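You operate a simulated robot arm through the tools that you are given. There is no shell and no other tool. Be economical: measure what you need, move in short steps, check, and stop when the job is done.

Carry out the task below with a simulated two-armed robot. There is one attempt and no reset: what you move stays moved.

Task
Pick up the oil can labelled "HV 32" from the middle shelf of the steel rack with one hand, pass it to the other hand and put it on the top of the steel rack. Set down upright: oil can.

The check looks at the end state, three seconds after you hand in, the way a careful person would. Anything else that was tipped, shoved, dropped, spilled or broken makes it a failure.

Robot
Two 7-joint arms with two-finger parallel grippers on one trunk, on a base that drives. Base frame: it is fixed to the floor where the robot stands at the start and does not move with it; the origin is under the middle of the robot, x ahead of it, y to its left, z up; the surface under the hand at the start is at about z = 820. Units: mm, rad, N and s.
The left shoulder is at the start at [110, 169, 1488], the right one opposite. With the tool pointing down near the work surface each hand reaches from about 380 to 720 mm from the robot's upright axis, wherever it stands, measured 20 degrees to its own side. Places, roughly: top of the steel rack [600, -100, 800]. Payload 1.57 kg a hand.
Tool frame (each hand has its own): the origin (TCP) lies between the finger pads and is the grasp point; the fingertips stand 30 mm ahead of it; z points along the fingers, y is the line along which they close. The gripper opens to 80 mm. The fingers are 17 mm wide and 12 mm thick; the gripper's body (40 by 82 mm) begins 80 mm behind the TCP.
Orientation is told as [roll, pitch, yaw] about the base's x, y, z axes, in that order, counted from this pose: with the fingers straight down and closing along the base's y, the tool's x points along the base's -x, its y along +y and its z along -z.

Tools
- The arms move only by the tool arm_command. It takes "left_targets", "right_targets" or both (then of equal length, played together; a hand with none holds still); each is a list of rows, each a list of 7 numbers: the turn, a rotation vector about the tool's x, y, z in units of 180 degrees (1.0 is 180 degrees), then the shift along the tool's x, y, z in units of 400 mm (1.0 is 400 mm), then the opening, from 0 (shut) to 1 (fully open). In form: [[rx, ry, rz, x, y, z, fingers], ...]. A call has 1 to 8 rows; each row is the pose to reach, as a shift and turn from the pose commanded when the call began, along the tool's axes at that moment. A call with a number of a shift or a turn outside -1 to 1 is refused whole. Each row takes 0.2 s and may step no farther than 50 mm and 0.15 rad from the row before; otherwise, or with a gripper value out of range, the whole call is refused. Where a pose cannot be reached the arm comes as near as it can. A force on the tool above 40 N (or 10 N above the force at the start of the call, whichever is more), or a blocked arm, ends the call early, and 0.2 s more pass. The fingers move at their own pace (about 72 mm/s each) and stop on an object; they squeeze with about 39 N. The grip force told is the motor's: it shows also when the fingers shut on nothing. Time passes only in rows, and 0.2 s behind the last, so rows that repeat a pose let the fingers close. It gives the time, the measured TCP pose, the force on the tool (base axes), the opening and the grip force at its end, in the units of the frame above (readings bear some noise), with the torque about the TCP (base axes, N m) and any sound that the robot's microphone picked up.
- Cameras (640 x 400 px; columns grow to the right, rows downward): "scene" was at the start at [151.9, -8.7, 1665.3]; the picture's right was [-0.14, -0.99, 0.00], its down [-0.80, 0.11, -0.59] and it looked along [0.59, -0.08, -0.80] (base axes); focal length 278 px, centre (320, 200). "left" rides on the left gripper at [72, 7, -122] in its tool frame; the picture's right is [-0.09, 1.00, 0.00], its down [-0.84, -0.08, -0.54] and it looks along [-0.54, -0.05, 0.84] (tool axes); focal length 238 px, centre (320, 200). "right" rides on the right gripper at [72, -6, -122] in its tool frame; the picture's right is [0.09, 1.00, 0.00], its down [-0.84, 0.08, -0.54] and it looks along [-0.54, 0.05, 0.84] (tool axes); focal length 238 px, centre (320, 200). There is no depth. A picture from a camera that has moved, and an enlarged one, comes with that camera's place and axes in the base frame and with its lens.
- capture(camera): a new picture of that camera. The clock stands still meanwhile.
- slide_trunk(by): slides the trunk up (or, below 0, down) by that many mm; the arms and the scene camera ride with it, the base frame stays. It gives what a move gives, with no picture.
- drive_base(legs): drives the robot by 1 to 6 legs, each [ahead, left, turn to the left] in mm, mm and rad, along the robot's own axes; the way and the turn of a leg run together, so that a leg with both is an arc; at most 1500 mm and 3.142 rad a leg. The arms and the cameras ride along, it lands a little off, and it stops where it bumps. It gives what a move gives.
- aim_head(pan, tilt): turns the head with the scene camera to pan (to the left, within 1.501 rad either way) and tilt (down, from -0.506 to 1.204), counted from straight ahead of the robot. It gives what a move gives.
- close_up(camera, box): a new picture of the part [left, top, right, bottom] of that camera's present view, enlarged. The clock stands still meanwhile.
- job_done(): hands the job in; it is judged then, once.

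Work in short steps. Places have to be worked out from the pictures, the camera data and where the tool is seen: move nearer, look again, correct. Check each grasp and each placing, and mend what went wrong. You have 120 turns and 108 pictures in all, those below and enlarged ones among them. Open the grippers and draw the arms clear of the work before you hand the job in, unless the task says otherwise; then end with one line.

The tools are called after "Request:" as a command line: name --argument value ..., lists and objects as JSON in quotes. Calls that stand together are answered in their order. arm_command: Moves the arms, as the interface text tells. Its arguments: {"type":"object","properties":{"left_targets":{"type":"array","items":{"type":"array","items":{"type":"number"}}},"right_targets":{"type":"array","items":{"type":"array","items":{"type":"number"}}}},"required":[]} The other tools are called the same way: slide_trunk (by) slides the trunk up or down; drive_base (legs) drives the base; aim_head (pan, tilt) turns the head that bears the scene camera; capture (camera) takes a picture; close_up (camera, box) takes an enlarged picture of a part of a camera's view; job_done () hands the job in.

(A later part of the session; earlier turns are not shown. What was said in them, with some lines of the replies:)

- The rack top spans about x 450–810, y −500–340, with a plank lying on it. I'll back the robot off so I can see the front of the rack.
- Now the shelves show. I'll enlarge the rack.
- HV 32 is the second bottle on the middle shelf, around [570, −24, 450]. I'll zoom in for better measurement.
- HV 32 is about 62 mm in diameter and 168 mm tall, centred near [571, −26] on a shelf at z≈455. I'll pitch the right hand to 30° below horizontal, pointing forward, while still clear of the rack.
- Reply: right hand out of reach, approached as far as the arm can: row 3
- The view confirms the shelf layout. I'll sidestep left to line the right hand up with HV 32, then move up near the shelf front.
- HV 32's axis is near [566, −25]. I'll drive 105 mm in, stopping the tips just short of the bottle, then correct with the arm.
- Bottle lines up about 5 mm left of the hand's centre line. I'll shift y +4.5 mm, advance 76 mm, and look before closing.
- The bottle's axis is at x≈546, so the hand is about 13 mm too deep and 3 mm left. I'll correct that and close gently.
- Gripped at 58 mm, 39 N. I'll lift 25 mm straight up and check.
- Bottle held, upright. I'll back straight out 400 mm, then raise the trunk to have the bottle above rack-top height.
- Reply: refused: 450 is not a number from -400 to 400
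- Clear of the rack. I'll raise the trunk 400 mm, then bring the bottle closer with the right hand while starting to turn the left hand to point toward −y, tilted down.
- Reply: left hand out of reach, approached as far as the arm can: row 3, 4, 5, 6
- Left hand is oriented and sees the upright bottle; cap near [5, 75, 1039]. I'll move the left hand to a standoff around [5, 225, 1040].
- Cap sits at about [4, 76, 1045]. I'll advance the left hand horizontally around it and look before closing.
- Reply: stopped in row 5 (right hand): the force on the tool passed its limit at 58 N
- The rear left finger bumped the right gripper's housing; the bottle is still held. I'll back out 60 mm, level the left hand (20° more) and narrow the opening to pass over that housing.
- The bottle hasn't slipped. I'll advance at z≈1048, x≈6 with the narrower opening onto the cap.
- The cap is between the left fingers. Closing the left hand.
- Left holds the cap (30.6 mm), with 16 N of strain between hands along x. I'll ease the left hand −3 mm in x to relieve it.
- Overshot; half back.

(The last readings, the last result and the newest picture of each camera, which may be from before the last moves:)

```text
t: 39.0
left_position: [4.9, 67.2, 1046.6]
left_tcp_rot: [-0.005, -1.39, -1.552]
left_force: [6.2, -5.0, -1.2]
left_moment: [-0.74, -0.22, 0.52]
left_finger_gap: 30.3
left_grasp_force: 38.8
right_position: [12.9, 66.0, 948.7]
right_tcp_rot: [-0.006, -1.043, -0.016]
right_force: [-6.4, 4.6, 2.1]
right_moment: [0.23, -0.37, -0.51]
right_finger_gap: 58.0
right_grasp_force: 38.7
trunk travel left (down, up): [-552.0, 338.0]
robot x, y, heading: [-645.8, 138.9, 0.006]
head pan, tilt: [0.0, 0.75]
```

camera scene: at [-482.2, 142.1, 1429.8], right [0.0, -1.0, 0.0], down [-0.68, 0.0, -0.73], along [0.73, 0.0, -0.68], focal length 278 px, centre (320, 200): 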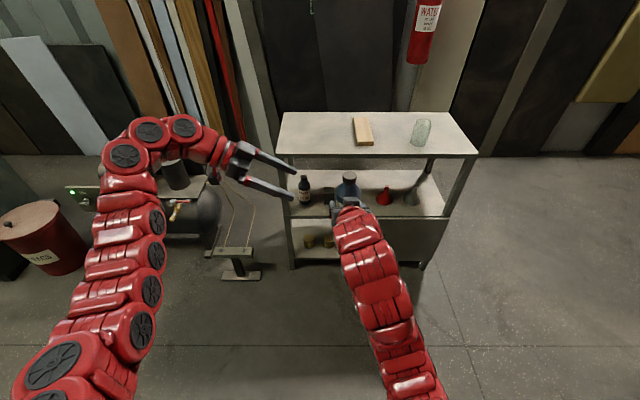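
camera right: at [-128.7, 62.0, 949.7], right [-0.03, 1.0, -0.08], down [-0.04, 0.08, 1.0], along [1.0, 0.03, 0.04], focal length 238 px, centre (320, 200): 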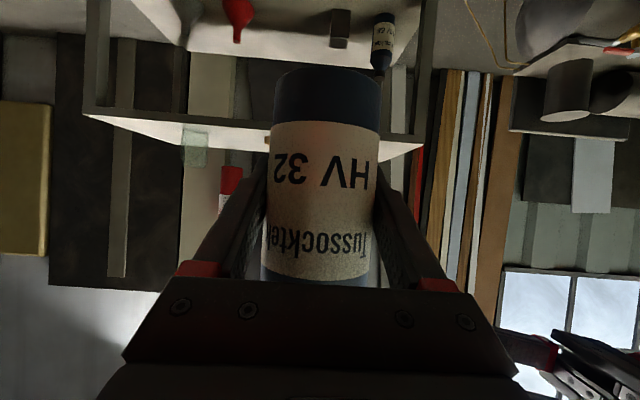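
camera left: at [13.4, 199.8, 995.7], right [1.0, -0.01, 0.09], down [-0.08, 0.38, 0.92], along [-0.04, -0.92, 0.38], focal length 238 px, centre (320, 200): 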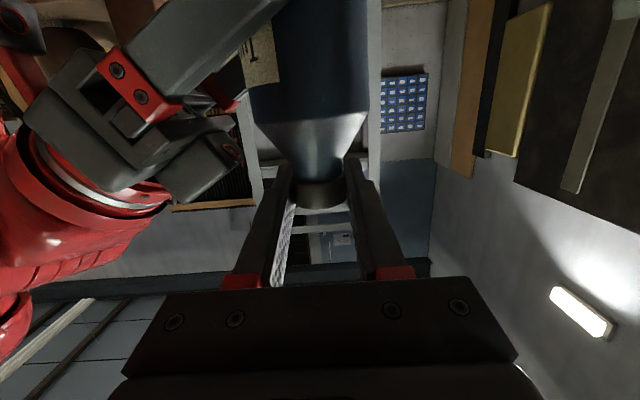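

Strain is now small. I'll release the right hand, left holding still.

Request:
arm_command --right_targets '[[0, 0, 0, 0, 0, 0, 0.85], [0, 0, 0, 0, 0, 0, 1], [0, 0, 0, 0, 0, 0, 1], [0, 0, 0, 0, 0, 0, 1]]'

Request:
capture --camera "right"

Request:
capture --camera "left"

```text
t: 40.0
left_position: [6.7, 66.8, 1047.3]
left_tcp_rot: [-0.003, -1.39, -1.554]
left_force: [0.3, -1.0, -0.2]
left_moment: [0.0, -0.04, 0.01]
left_finger_gap: 30.6
left_grasp_force: 38.8
right_position: [13.6, 68.1, 948.5]
right_tcp_rot: [-0.005, -1.04, -0.014]
right_force: [-0.1, -0.3, 0.3]
right_moment: [0.02, -0.02, -0.03]
right_finger_gap: 80.1
right_grasp_force: 0.0
trunk travel left (down, up): [-552.0, 338.0]
robot x, y, heading: [-643.3, 139.9, 0.003]
head pan, tilt: [0.0, 0.75]
```

```text
73 pictures are left
camera right: at [-128.6, 62.0, 949.6], right [-0.03, 1.0, -0.08], down [-0.04, 0.08, 1.0], along [1.0, 0.03, 0.04], focal length 238 px, centre (320, 200)
```

right: 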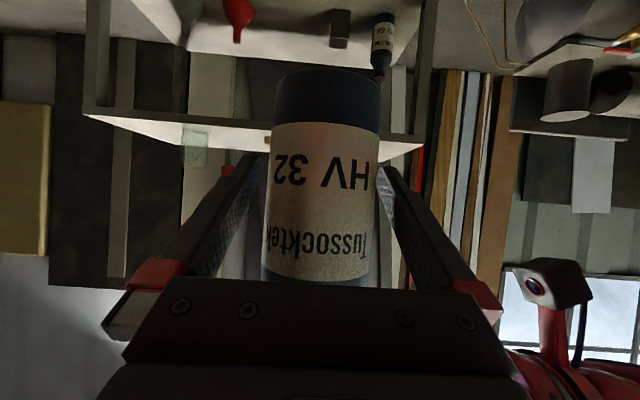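

```text
72 pictures are left
camera left: at [12.0, 200.2, 996.5], right [1.0, -0.01, 0.09], down [-0.08, 0.38, 0.92], along [-0.04, -0.92, 0.38], focal length 238 px, centre (320, 200)
```

left: 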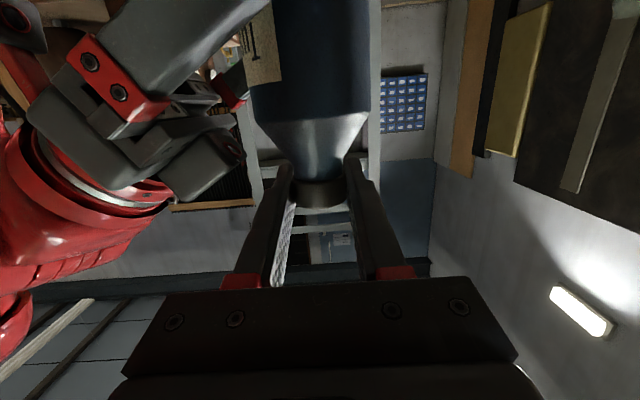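

Bottle stays in the left hand. I'll withdraw the right hand straight back.

Request:
arm_command --right_targets '[[0, 0, 0, 0.033, 0, -0.056, 1], [0, 0, 0, 0.065, 0, -0.1126, 1], [0, 0, 0, 0.098, 0, -0.169, 1], [0, 0, 0, 0.13, 0, -0.225, 1], [0, 0, 0, 0.1625, -0.05, -0.2815, 1], [0, 0, 0, 0.1625, -0.15, -0.2815, 1], [0, 0, 0, 0.1625, -0.25, -0.2815, 1]]'

Request:
capture --camera "scene"

Request:
capture --camera "left"

Request:
capture --camera "right"

```text
t: 41.6
left_position: [4.9, 68.3, 1047.5]
left_tcp_rot: [-0.001, -1.389, -1.558]
left_force: [0.0, -0.5, 0.0]
left_moment: [-0.02, 0.02, -0.04]
left_finger_gap: 30.4
left_grasp_force: 39.2
right_position: [-7.1, 68.7, 955.0]
right_tcp_rot: [0.026, -1.065, -0.041]
right_force: [-0.8, 0.5, -0.2]
right_moment: [-0.01, 0.03, 0.01]
right_finger_gap: 80.0
right_grasp_force: 0.1
right hand out of reach, approached as far as the arm can: row 1, 2, 3, 4, 5, 6, 7
trunk travel left (down, up): [-552.0, 338.0]
robot x, y, heading: [-645.5, 139.4, -0.001]
head pan, tilt: [0.0, 0.75]
```

```text
71 pictures are left
camera scene: at [-481.7, 141.2, 1429.7], right [0.0, -1.0, 0.0], down [-0.68, 0.0, -0.73], along [0.73, 0.0, -0.68], focal length 278 px, centre (320, 200)
```

scene: 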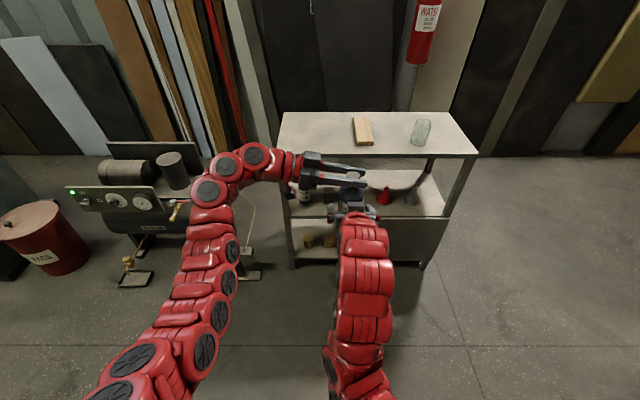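

```text
70 pictures are left
camera left: at [12.0, 200.2, 996.5], right [1.0, -0.01, 0.09], down [-0.08, 0.38, 0.92], along [-0.04, -0.92, 0.38], focal length 238 px, centre (320, 200)
```

left: 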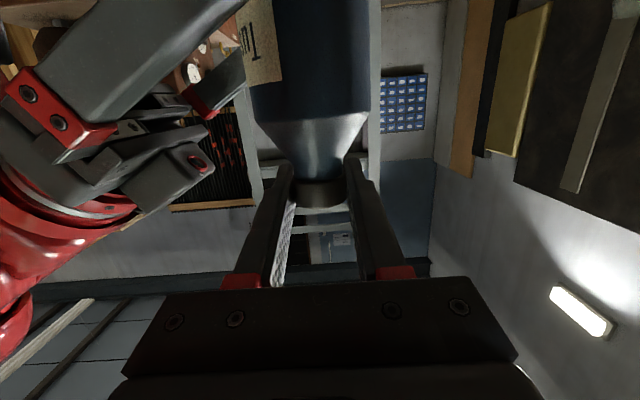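

```text
69 pictures are left
camera right: at [-148.1, 63.4, 953.2], right [-0.03, 1.0, -0.07], down [-0.07, 0.07, 1.0], along [1.0, 0.03, 0.06], focal length 238 px, centre (320, 200)
```

right: 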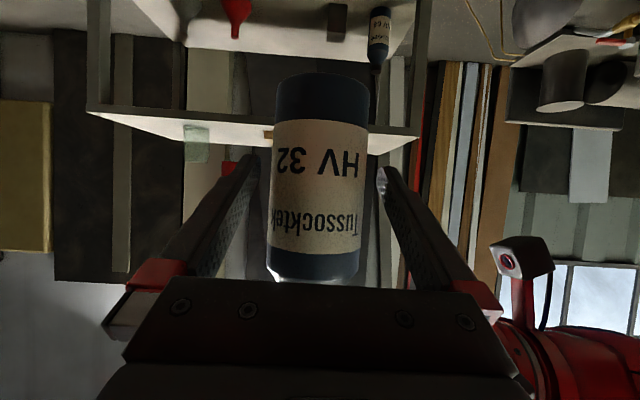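

The right arm can't fold further back, so I'll move the bottle forward with the left hand instead (+x 110 mm), out of the right fingers.

Request:
arm_command --left_targets '[[0, 0, 0, 0, 0.05, 0, 0], [0, 0, 0, 0, 0.1, 0, 0], [0, 0, 0, 0, 0.15, 0, 0], [0, 0, 0, 0, 0.2, 0, 0], [0, 0, 0, 0, 0.25, 0, 0], [0, 0, 0, 0, 0.3, 0, 0], [0, 0, 0, 0, 0.3, 0, 0]]'

Request:
capture --camera "right"

Request:
capture --camera "scene"

```text
t: 43.2
left_position: [85.4, 69.9, 1048.3]
left_tcp_rot: [-0.003, -1.389, -1.557]
left_force: [-0.9, -0.1, 0.3]
left_moment: [-0.02, 0.02, -0.02]
left_finger_gap: 30.2
left_grasp_force: 38.9
left hand out of reach, approached as far as the arm can: row 5, 6, 7
right_position: [-6.5, 68.8, 956.3]
right_tcp_rot: [0.023, -1.064, -0.04]
right_force: [-0.3, -0.8, -0.2]
right_moment: [-0.01, 0.02, 0.0]
right_finger_gap: 79.9
right_grasp_force: 0.0
trunk travel left (down, up): [-552.0, 338.0]
robot x, y, heading: [-645.4, 142.4, 0.006]
head pan, tilt: [0.0, 0.75]
```

```text
68 pictures are left
camera right: at [-148.1, 63.5, 953.2], right [-0.03, 1.0, -0.07], down [-0.07, 0.07, 1.0], along [1.0, 0.03, 0.06], focal length 238 px, centre (320, 200)
```

right: 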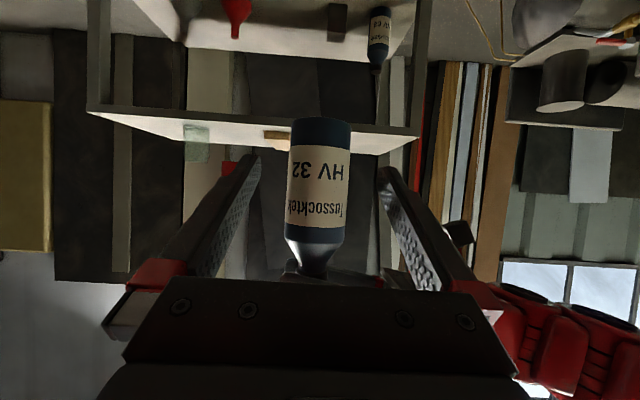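

```text
67 pictures are left
camera scene: at [-481.7, 141.5, 1429.7], right [0.0, -1.0, 0.0], down [-0.68, 0.0, -0.73], along [0.73, 0.0, -0.68], focal length 278 px, centre (320, 200)
```

scene: 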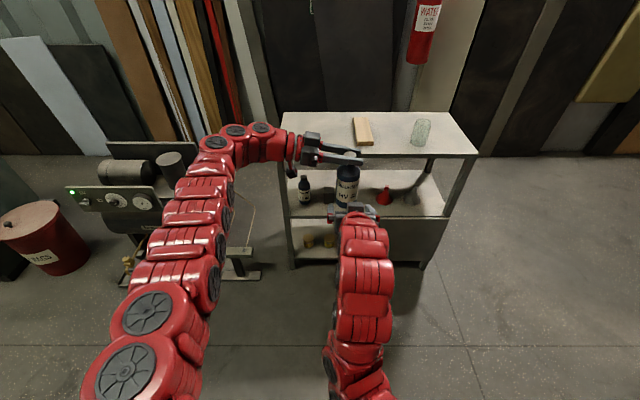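

The bottle is free, held upright by the left hand. I'll move the right hand away to the right and up.

Request:
arm_command --right_targets '[[0, 0, 0, 0, -0.11, 0, 1], [0, 0, 0, 0, -0.22, 0, 1], [0, 0, 0, -0.03, -0.33, -0.02, 1], [0, 0, 0, -0.12, -0.38, -0.07, 1], [0, 0, 0, -0.2, -0.43, -0.12, 1], [0, 0, 0, -0.28, -0.45, -0.1625, 1], [0, 0, 0, -0.28, -0.45, -0.1625, 1]]'

Request:
capture --camera "scene"

```text
t: 44.8
left_position: [84.7, 68.6, 1047.4]
left_tcp_rot: [-0.002, -1.389, -1.558]
left_force: [-0.2, 0.2, -3.6]
left_moment: [0.0, 0.02, 0.0]
left_finger_gap: 30.1
left_grasp_force: 39.0
right_position: [-10.1, -108.9, 1082.2]
right_tcp_rot: [-0.007, -1.04, -0.014]
right_force: [0.3, 0.4, 0.2]
right_moment: [-0.01, 0.0, 0.05]
right_finger_gap: 80.2
right_grasp_force: 0.1
right hand out of reach, approached as far as the arm can: row 2, 3, 4, 5
trunk travel left (down, up): [-552.0, 338.0]
robot x, y, heading: [-643.2, 135.3, 0.009]
head pan, tilt: [0.0, 0.75]
```

```text
66 pictures are left
camera scene: at [-481.9, 141.4, 1429.7], right [0.0, -1.0, 0.0], down [-0.68, 0.0, -0.73], along [0.73, 0.0, -0.68], focal length 278 px, centre (320, 200)
```

scene: 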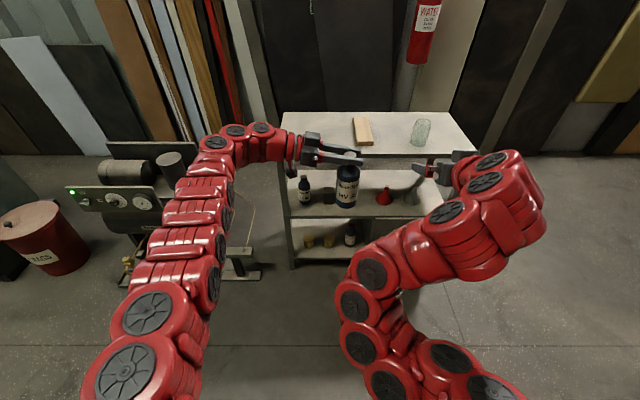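

All clear. Drive left 100 mm, then forward partway, and check clearance over the rack edge.

Request:
drive_base --legs '[[0, 100, 0], [300, 0, 0]]'

Request:
capture --camera "scene"

Request:
capture --camera "right"

Request:
capture --camera "left"

```text
t: 47.6
left_position: [383.1, 166.2, 1047.4]
left_tcp_rot: [-0.008, -1.389, -1.559]
left_force: [1.3, 0.7, -4.2]
left_moment: [-0.04, 0.02, 0.02]
left_finger_gap: 30.1
left_grasp_force: 38.6
right_position: [287.0, -11.9, 1081.6]
right_tcp_rot: [-0.005, -1.04, -0.021]
right_force: [0.4, 0.2, -0.4]
right_moment: [-0.02, 0.0, 0.0]
right_finger_gap: 80.1
right_grasp_force: 0.1
trunk travel left (down, up): [-552.0, 338.0]
robot x, y, heading: [-341.8, 242.3, -0.001]
head pan, tilt: [0.0, 0.75]
```

```text
65 pictures are left
camera scene: at [-183.3, 241.9, 1429.6], right [0.0, -1.0, 0.0], down [-0.68, 0.0, -0.73], along [0.73, 0.0, -0.68], focal length 278 px, centre (320, 200)
```

scene: 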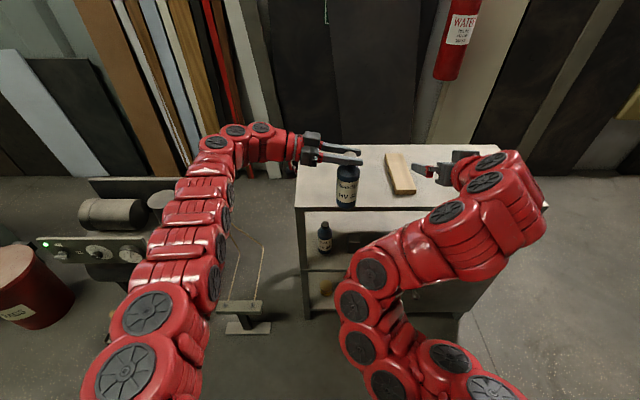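

```text
64 pictures are left
camera right: at [145.7, -16.4, 1083.0], right [-0.02, 1.0, -0.08], down [-0.04, 0.08, 1.0], along [1.0, 0.02, 0.04], focal length 238 px, centre (320, 200)
```

right: 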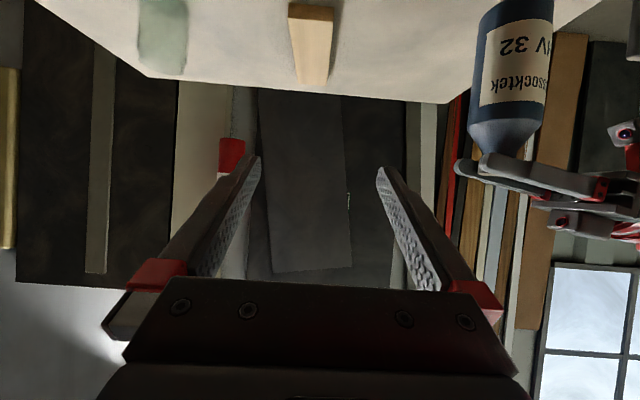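

```text
63 pictures are left
camera left: at [390.5, 299.0, 997.0], right [1.0, -0.01, 0.09], down [-0.08, 0.38, 0.92], along [-0.04, -0.92, 0.38], focal length 238 px, centre (320, 200)
```

left: 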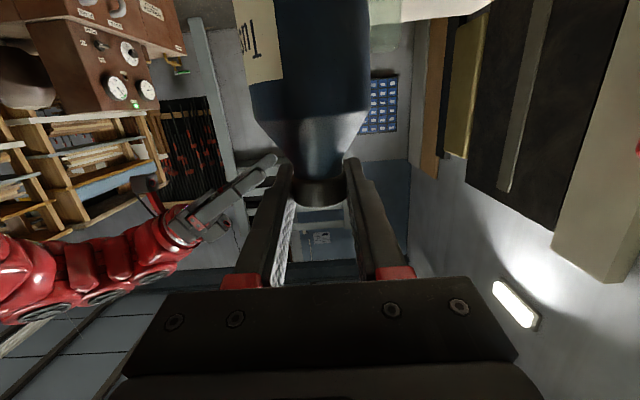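

Clearance fine. Forward another 190 mm puts the bottle at about [573, 167].

Request:
drive_base --legs '[[190, 0, 0]]'

Request:
capture --camera "scene"

Request:
capture --camera "right"

```text
t: 49.1
left_position: [572.1, 164.4, 1047.9]
left_tcp_rot: [-0.009, -1.388, -1.558]
left_force: [0.9, -0.7, -4.0]
left_moment: [-0.01, 0.01, 0.0]
left_finger_gap: 30.2
left_grasp_force: 38.8
right_position: [475.3, -12.7, 1083.0]
right_tcp_rot: [-0.005, -1.039, -0.022]
right_force: [-0.4, 0.1, 0.2]
right_moment: [0.03, 0.05, -0.02]
right_finger_gap: 80.0
right_grasp_force: 0.0
trunk travel left (down, up): [-552.0, 338.0]
robot x, y, heading: [-158.4, 243.1, -0.001]
head pan, tilt: [0.0, 0.75]
```

```text
62 pictures are left
camera scene: at [5.5, 241.3, 1429.6], right [0.0, -1.0, 0.0], down [-0.68, 0.0, -0.73], along [0.73, 0.0, -0.68], focal length 278 px, centre (320, 200)
```

scene: 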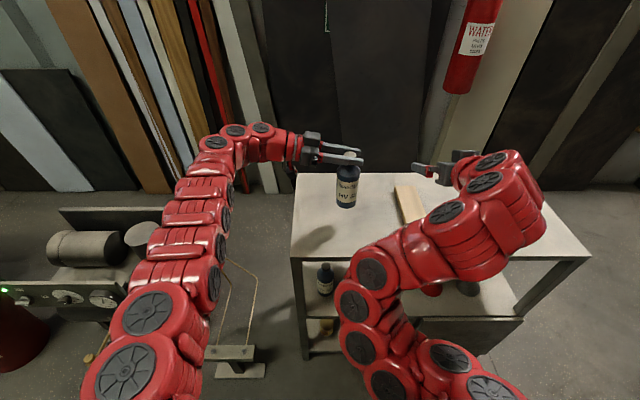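

```text
61 pictures are left
camera right: at [334.4, -17.1, 1082.9], right [-0.02, 1.0, -0.08], down [-0.04, 0.08, 1.0], along [1.0, 0.02, 0.04], focal length 238 px, centre (320, 200)
```

right: 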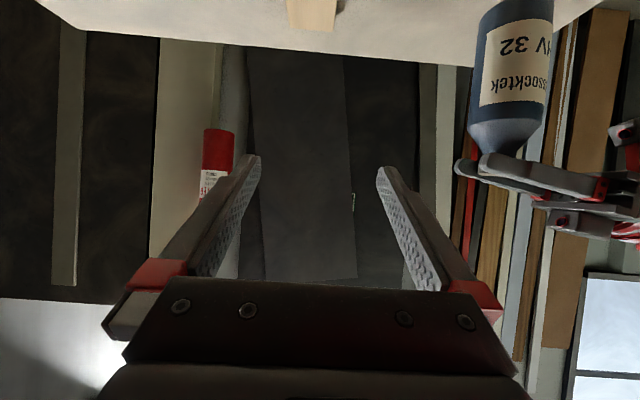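

Bottle is over free area left of the plank. I'll lower 50 mm with the left arm and look.

Request:
arm_command --left_targets '[[0, 0, 0, 0.041, 0, 0.0074, 0], [0, 0, 0, 0.082, 0, 0.0148, 0], [0, 0, 0, 0.123, 0, 0.0223, 0], [0, 0, 0, 0.123, 0, 0.0223, 0]]'

Request:
close_up --camera "scene" --box '[280, 130, 440, 230]'

Request:
capture --camera "right"

```text
t: 50.1
left_position: [569.4, 165.2, 996.9]
left_tcp_rot: [-0.01, -1.388, -1.556]
left_force: [0.5, -0.3, -3.4]
left_moment: [0.01, 0.0, -0.02]
left_finger_gap: 30.1
left_grasp_force: 38.6
left hand out of reach, approached as far as the arm can: row 3
right_position: [474.9, -13.1, 1081.3]
right_tcp_rot: [-0.008, -1.04, -0.021]
right_force: [1.2, -0.5, 0.4]
right_moment: [0.0, -0.02, 0.0]
right_finger_gap: 80.2
right_grasp_force: 0.1
trunk travel left (down, up): [-552.0, 338.0]
robot x, y, heading: [-157.4, 238.1, -0.005]
head pan, tilt: [0.0, 0.75]
```

```text
4.00 times, centred on (360, 180) of scene
camera zoom: at [5.2, 241.5, 1429.6], right [0.0, -1.0, 0.0], down [-0.68, 0.0, -0.73], along [0.73, 0.0, -0.68], focal length 1111 px, centre (160, 280)
```

zoom: 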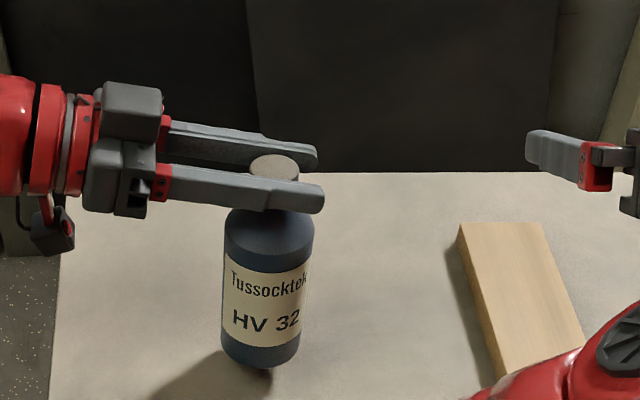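

```text
59 pictures are left
camera right: at [334.1, -17.0, 1083.1], right [-0.02, 1.0, -0.08], down [-0.04, 0.08, 1.0], along [1.0, 0.02, 0.04], focal length 238 px, centre (320, 200)
```

right: 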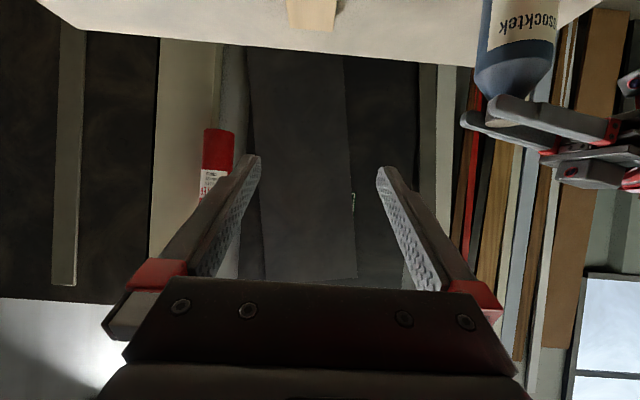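

About 25 mm remain. The left arm is near its reach limit, so I'll use the trunk for −15 mm, then creep.

Request:
slide_trunk --by -15

Request:
close_up --camera "scene" --box '[300, 170, 400, 232]'

```text
t: 50.8
left_position: [568.9, 165.7, 982.4]
left_tcp_rot: [-0.004, -1.39, -1.563]
left_force: [-0.4, -0.7, -2.9]
left_moment: [0.03, 0.02, 0.02]
left_finger_gap: 30.2
left_grasp_force: 39.2
right_position: [475.1, -12.5, 1067.8]
right_tcp_rot: [-0.006, -1.041, -0.02]
right_force: [-0.2, -0.3, -0.7]
right_moment: [-0.03, -0.01, 0.01]
right_finger_gap: 80.0
right_grasp_force: 0.0
trunk travel left (down, up): [-537.0, 353.0]
robot x, y, heading: [-156.4, 242.1, -0.006]
head pan, tilt: [0.0, 0.75]
```

```text
6.40 times, centred on (350, 201) of scene
camera zoom: at [4.1, 241.3, 1414.7], right [0.0, -1.0, 0.0], down [-0.68, 0.0, -0.73], along [0.73, 0.0, -0.68], focal length 1778 px, centre (128, 194)
```

zoom: 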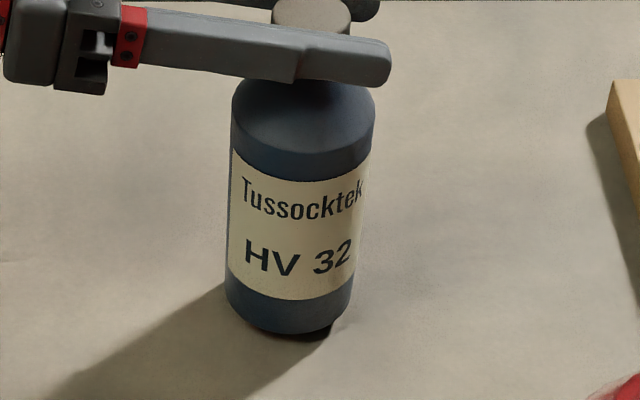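

Still a small gap. Creeping down with the trunk, watching the force.

Request:
slide_trunk --by -5

Request:
close_up --camera "scene" --box '[300, 170, 400, 232]'

```text
t: 51.3
left_position: [568.1, 165.6, 978.0]
left_tcp_rot: [-0.005, -1.389, -1.563]
left_force: [0.9, -0.2, -4.3]
left_moment: [0.01, -0.03, -0.01]
left_finger_gap: 30.1
left_grasp_force: 38.8
right_position: [475.5, -12.9, 1062.5]
right_tcp_rot: [-0.007, -1.039, -0.02]
right_force: [-0.5, 0.5, 0.5]
right_moment: [0.01, 0.03, 0.02]
right_finger_gap: 80.0
right_grasp_force: 0.1
trunk travel left (down, up): [-532.0, 358.0]
robot x, y, heading: [-156.0, 241.5, -0.002]
head pan, tilt: [0.0, 0.75]
```

```text
6.40 times, centred on (350, 201) of scene
camera zoom: at [4.4, 241.3, 1409.7], right [0.0, -1.0, 0.0], down [-0.68, 0.0, -0.73], along [0.73, 0.0, -0.68], focal length 1778 px, centre (128, 194)
```

zoom: 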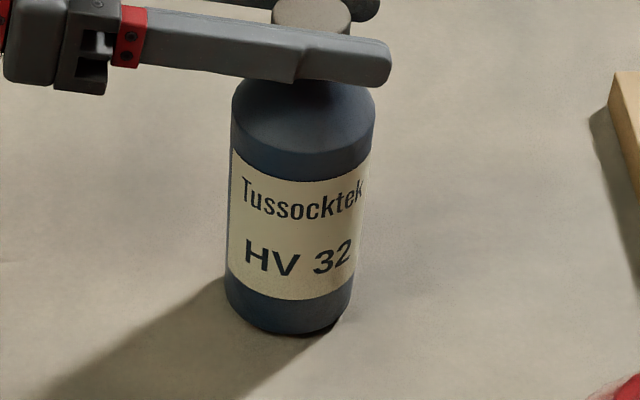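

Nearly touching; another 3 mm.

Request:
slide_trunk --by -3

Request:
close_up --camera "scene" --box '[300, 170, 400, 232]'

```text
t: 51.8
left_position: [568.7, 166.4, 974.5]
left_tcp_rot: [-0.005, -1.389, -1.561]
left_force: [-0.2, -0.1, -3.7]
left_moment: [0.02, -0.03, -0.01]
left_finger_gap: 30.0
left_grasp_force: 38.8
right_position: [475.1, -13.3, 1059.0]
right_tcp_rot: [-0.006, -1.04, -0.02]
right_force: [0.1, 0.1, 0.0]
right_moment: [0.02, -0.01, -0.04]
right_finger_gap: 80.4
right_grasp_force: 0.0
trunk travel left (down, up): [-529.0, 361.0]
robot x, y, heading: [-159.1, 243.9, 0.001]
head pan, tilt: [0.0, 0.75]
```

```text
6.40 times, centred on (350, 201) of scene
camera zoom: at [4.5, 241.3, 1406.7], right [0.0, -1.0, 0.0], down [-0.68, 0.0, -0.73], along [0.73, 0.0, -0.68], focal length 1778 px, centre (128, 194)
```

zoom: 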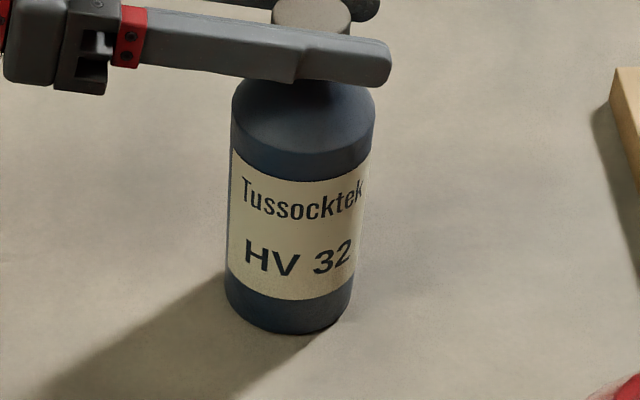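

Gap almost closed, no contact force yet. Two more millimetres.

Request:
slide_trunk --by -2

```text
t: 52.3
left_position: [569.1, 165.2, 973.7]
left_tcp_rot: [0.007, -1.391, -1.57]
left_force: [0.1, 0.0, 3.6]
left_moment: [0.14, -0.03, -0.01]
left_finger_gap: 30.1
left_grasp_force: 38.9
right_position: [474.5, -12.2, 1057.5]
right_tcp_rot: [-0.008, -1.041, -0.021]
right_force: [-0.4, 0.7, -0.3]
right_moment: [0.01, 0.02, -0.01]
right_finger_gap: 80.0
right_grasp_force: 0.1
trunk travel left (down, up): [-527.0, 363.0]
robot x, y, heading: [-159.6, 240.7, 0.001]
head pan, tilt: [0.0, 0.75]
```

Contact: force went from −3.7 to +3.6 N. Opening the left hand.

Request:
arm_command --left_targets '[[0, 0, 0, 0, 0, 0, 0.5], [0, 0, 0, 0, 0, 0, 0.7], [0, 0, 0, 0, 0, 0, 0.8], [0, 0, 0, 0, 0, 0, 0.8]]'

Request:
close_up --camera "scene" --box '[280, 130, 440, 230]'

Request:
capture --camera "left"

```text
t: 53.3
left_position: [569.5, 165.6, 973.4]
left_tcp_rot: [-0.003, -1.39, -1.564]
left_force: [0.1, 0.1, 0.0]
left_moment: [0.03, 0.01, -0.01]
left_finger_gap: 63.9
left_grasp_force: 0.1
right_position: [476.2, -13.1, 1058.2]
right_tcp_rot: [-0.007, -1.039, -0.023]
right_force: [0.0, -0.1, 0.1]
right_moment: [0.02, 0.02, 0.01]
right_finger_gap: 80.0
right_grasp_force: 0.0
trunk travel left (down, up): [-527.0, 363.0]
robot x, y, heading: [-157.5, 240.1, 0.001]
head pan, tilt: [0.0, 0.75]
```

```text
4.00 times, centred on (360, 180) of scene
camera zoom: at [4.2, 241.3, 1404.7], right [0.0, -1.0, 0.0], down [-0.68, 0.0, -0.73], along [0.73, 0.0, -0.68], focal length 1111 px, centre (160, 280)
```

zoom: 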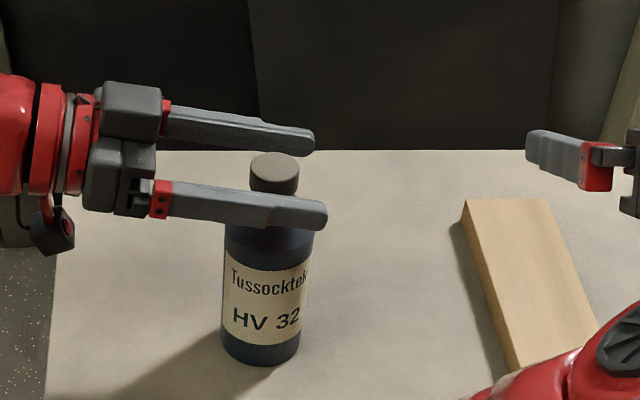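

```text
54 pictures are left
camera left: at [575.7, 298.3, 922.3], right [1.0, -0.01, 0.09], down [-0.08, 0.38, 0.92], along [-0.04, -0.92, 0.38], focal length 238 px, centre (320, 200)
```

left: 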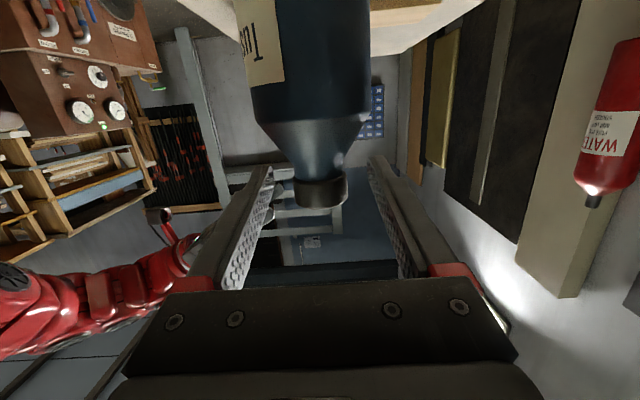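

Standing upright and free. I'll raise the trunk 120 mm to lift the fingers vertically off the cap, then look.

Request:
slide_trunk --by 120

Request:
capture --camera "scene"

```text
t: 54.8
left_position: [568.7, 165.5, 1091.4]
left_tcp_rot: [-0.003, -1.389, -1.562]
left_force: [-0.7, -0.2, -0.4]
left_moment: [0.02, 0.02, -0.04]
left_finger_gap: 64.1
left_grasp_force: 0.0
right_position: [475.2, -12.9, 1177.2]
right_tcp_rot: [-0.008, -1.041, -0.021]
right_force: [0.4, 0.1, 0.0]
right_moment: [0.01, 0.01, -0.01]
right_finger_gap: 80.1
right_grasp_force: 0.0
trunk travel left (down, up): [-647.0, 243.0]
robot x, y, heading: [-154.5, 240.2, -0.005]
head pan, tilt: [0.0, 0.75]
```

```text
53 pictures are left
camera scene: at [4.5, 241.3, 1524.7], right [0.0, -1.0, 0.0], down [-0.68, 0.0, -0.73], along [0.73, 0.0, -0.68], focal length 278 px, centre (320, 200)
```

scene: 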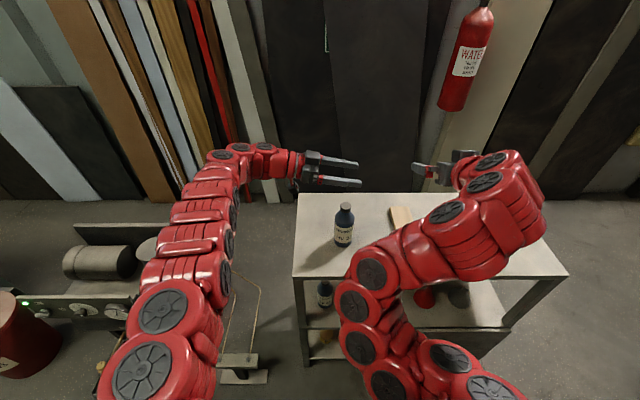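

Bottle stands on its own, and the hands are above it. I'll back off 500 mm and check the whole rack.

Request:
drive_base --legs '[[-500, 0, 0]]'

Request:
capture --camera "scene"

Request:
capture --camera "right"

```text
t: 57.8
left_position: [60.7, 162.6, 1093.1]
left_tcp_rot: [-0.001, -1.388, -1.571]
left_force: [-0.2, 0.2, 0.0]
left_moment: [-0.01, 0.0, 0.04]
left_finger_gap: 63.9
left_grasp_force: 0.1
right_position: [-34.2, -13.8, 1178.2]
right_tcp_rot: [-0.007, -1.04, -0.029]
right_force: [0.2, 0.0, 0.0]
right_moment: [0.0, -0.01, 0.02]
right_finger_gap: 80.0
right_grasp_force: 0.1
trunk travel left (down, up): [-647.0, 243.0]
robot x, y, heading: [-667.9, 246.4, -0.007]
head pan, tilt: [0.0, 0.75]
```

```text
52 pictures are left
camera scene: at [-502.6, 243.5, 1524.8], right [-0.01, -1.0, 0.0], down [-0.68, 0.01, -0.73], along [0.73, -0.01, -0.68], focal length 278 px, centre (320, 200)
```

scene: 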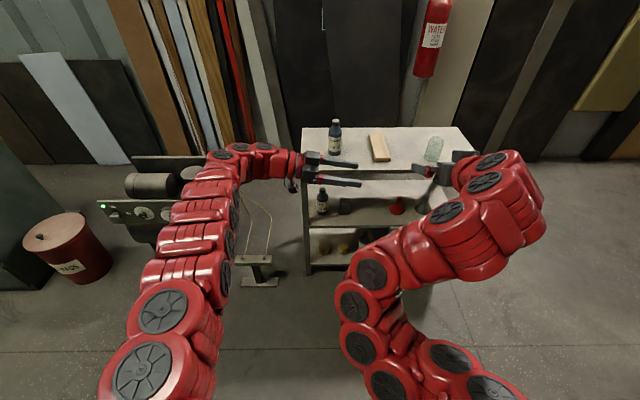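

```text
51 pictures are left
camera right: at [-175.2, -17.3, 1178.5], right [-0.01, 1.0, -0.08], down [-0.04, 0.08, 1.0], along [1.0, 0.02, 0.04], focal length 238 px, centre (320, 200)
```

right: 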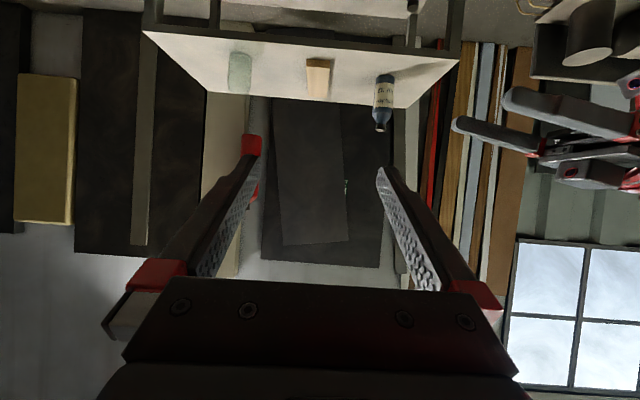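

The bottle stands upright on the rack top; the plank, the glass and the shelf items I can see are undisturbed, and both hands are empty and clear. Handing in.

Request:
job_done

```text
The job is handed in.
```

The HV 32 oil can stands upright on the top of the steel rack, picked up with the right hand and passed to the left hand, which set it down. During the handover the left fingers bumped the right gripper once, but the can stayed held and nothing on the rack appears to have moved.
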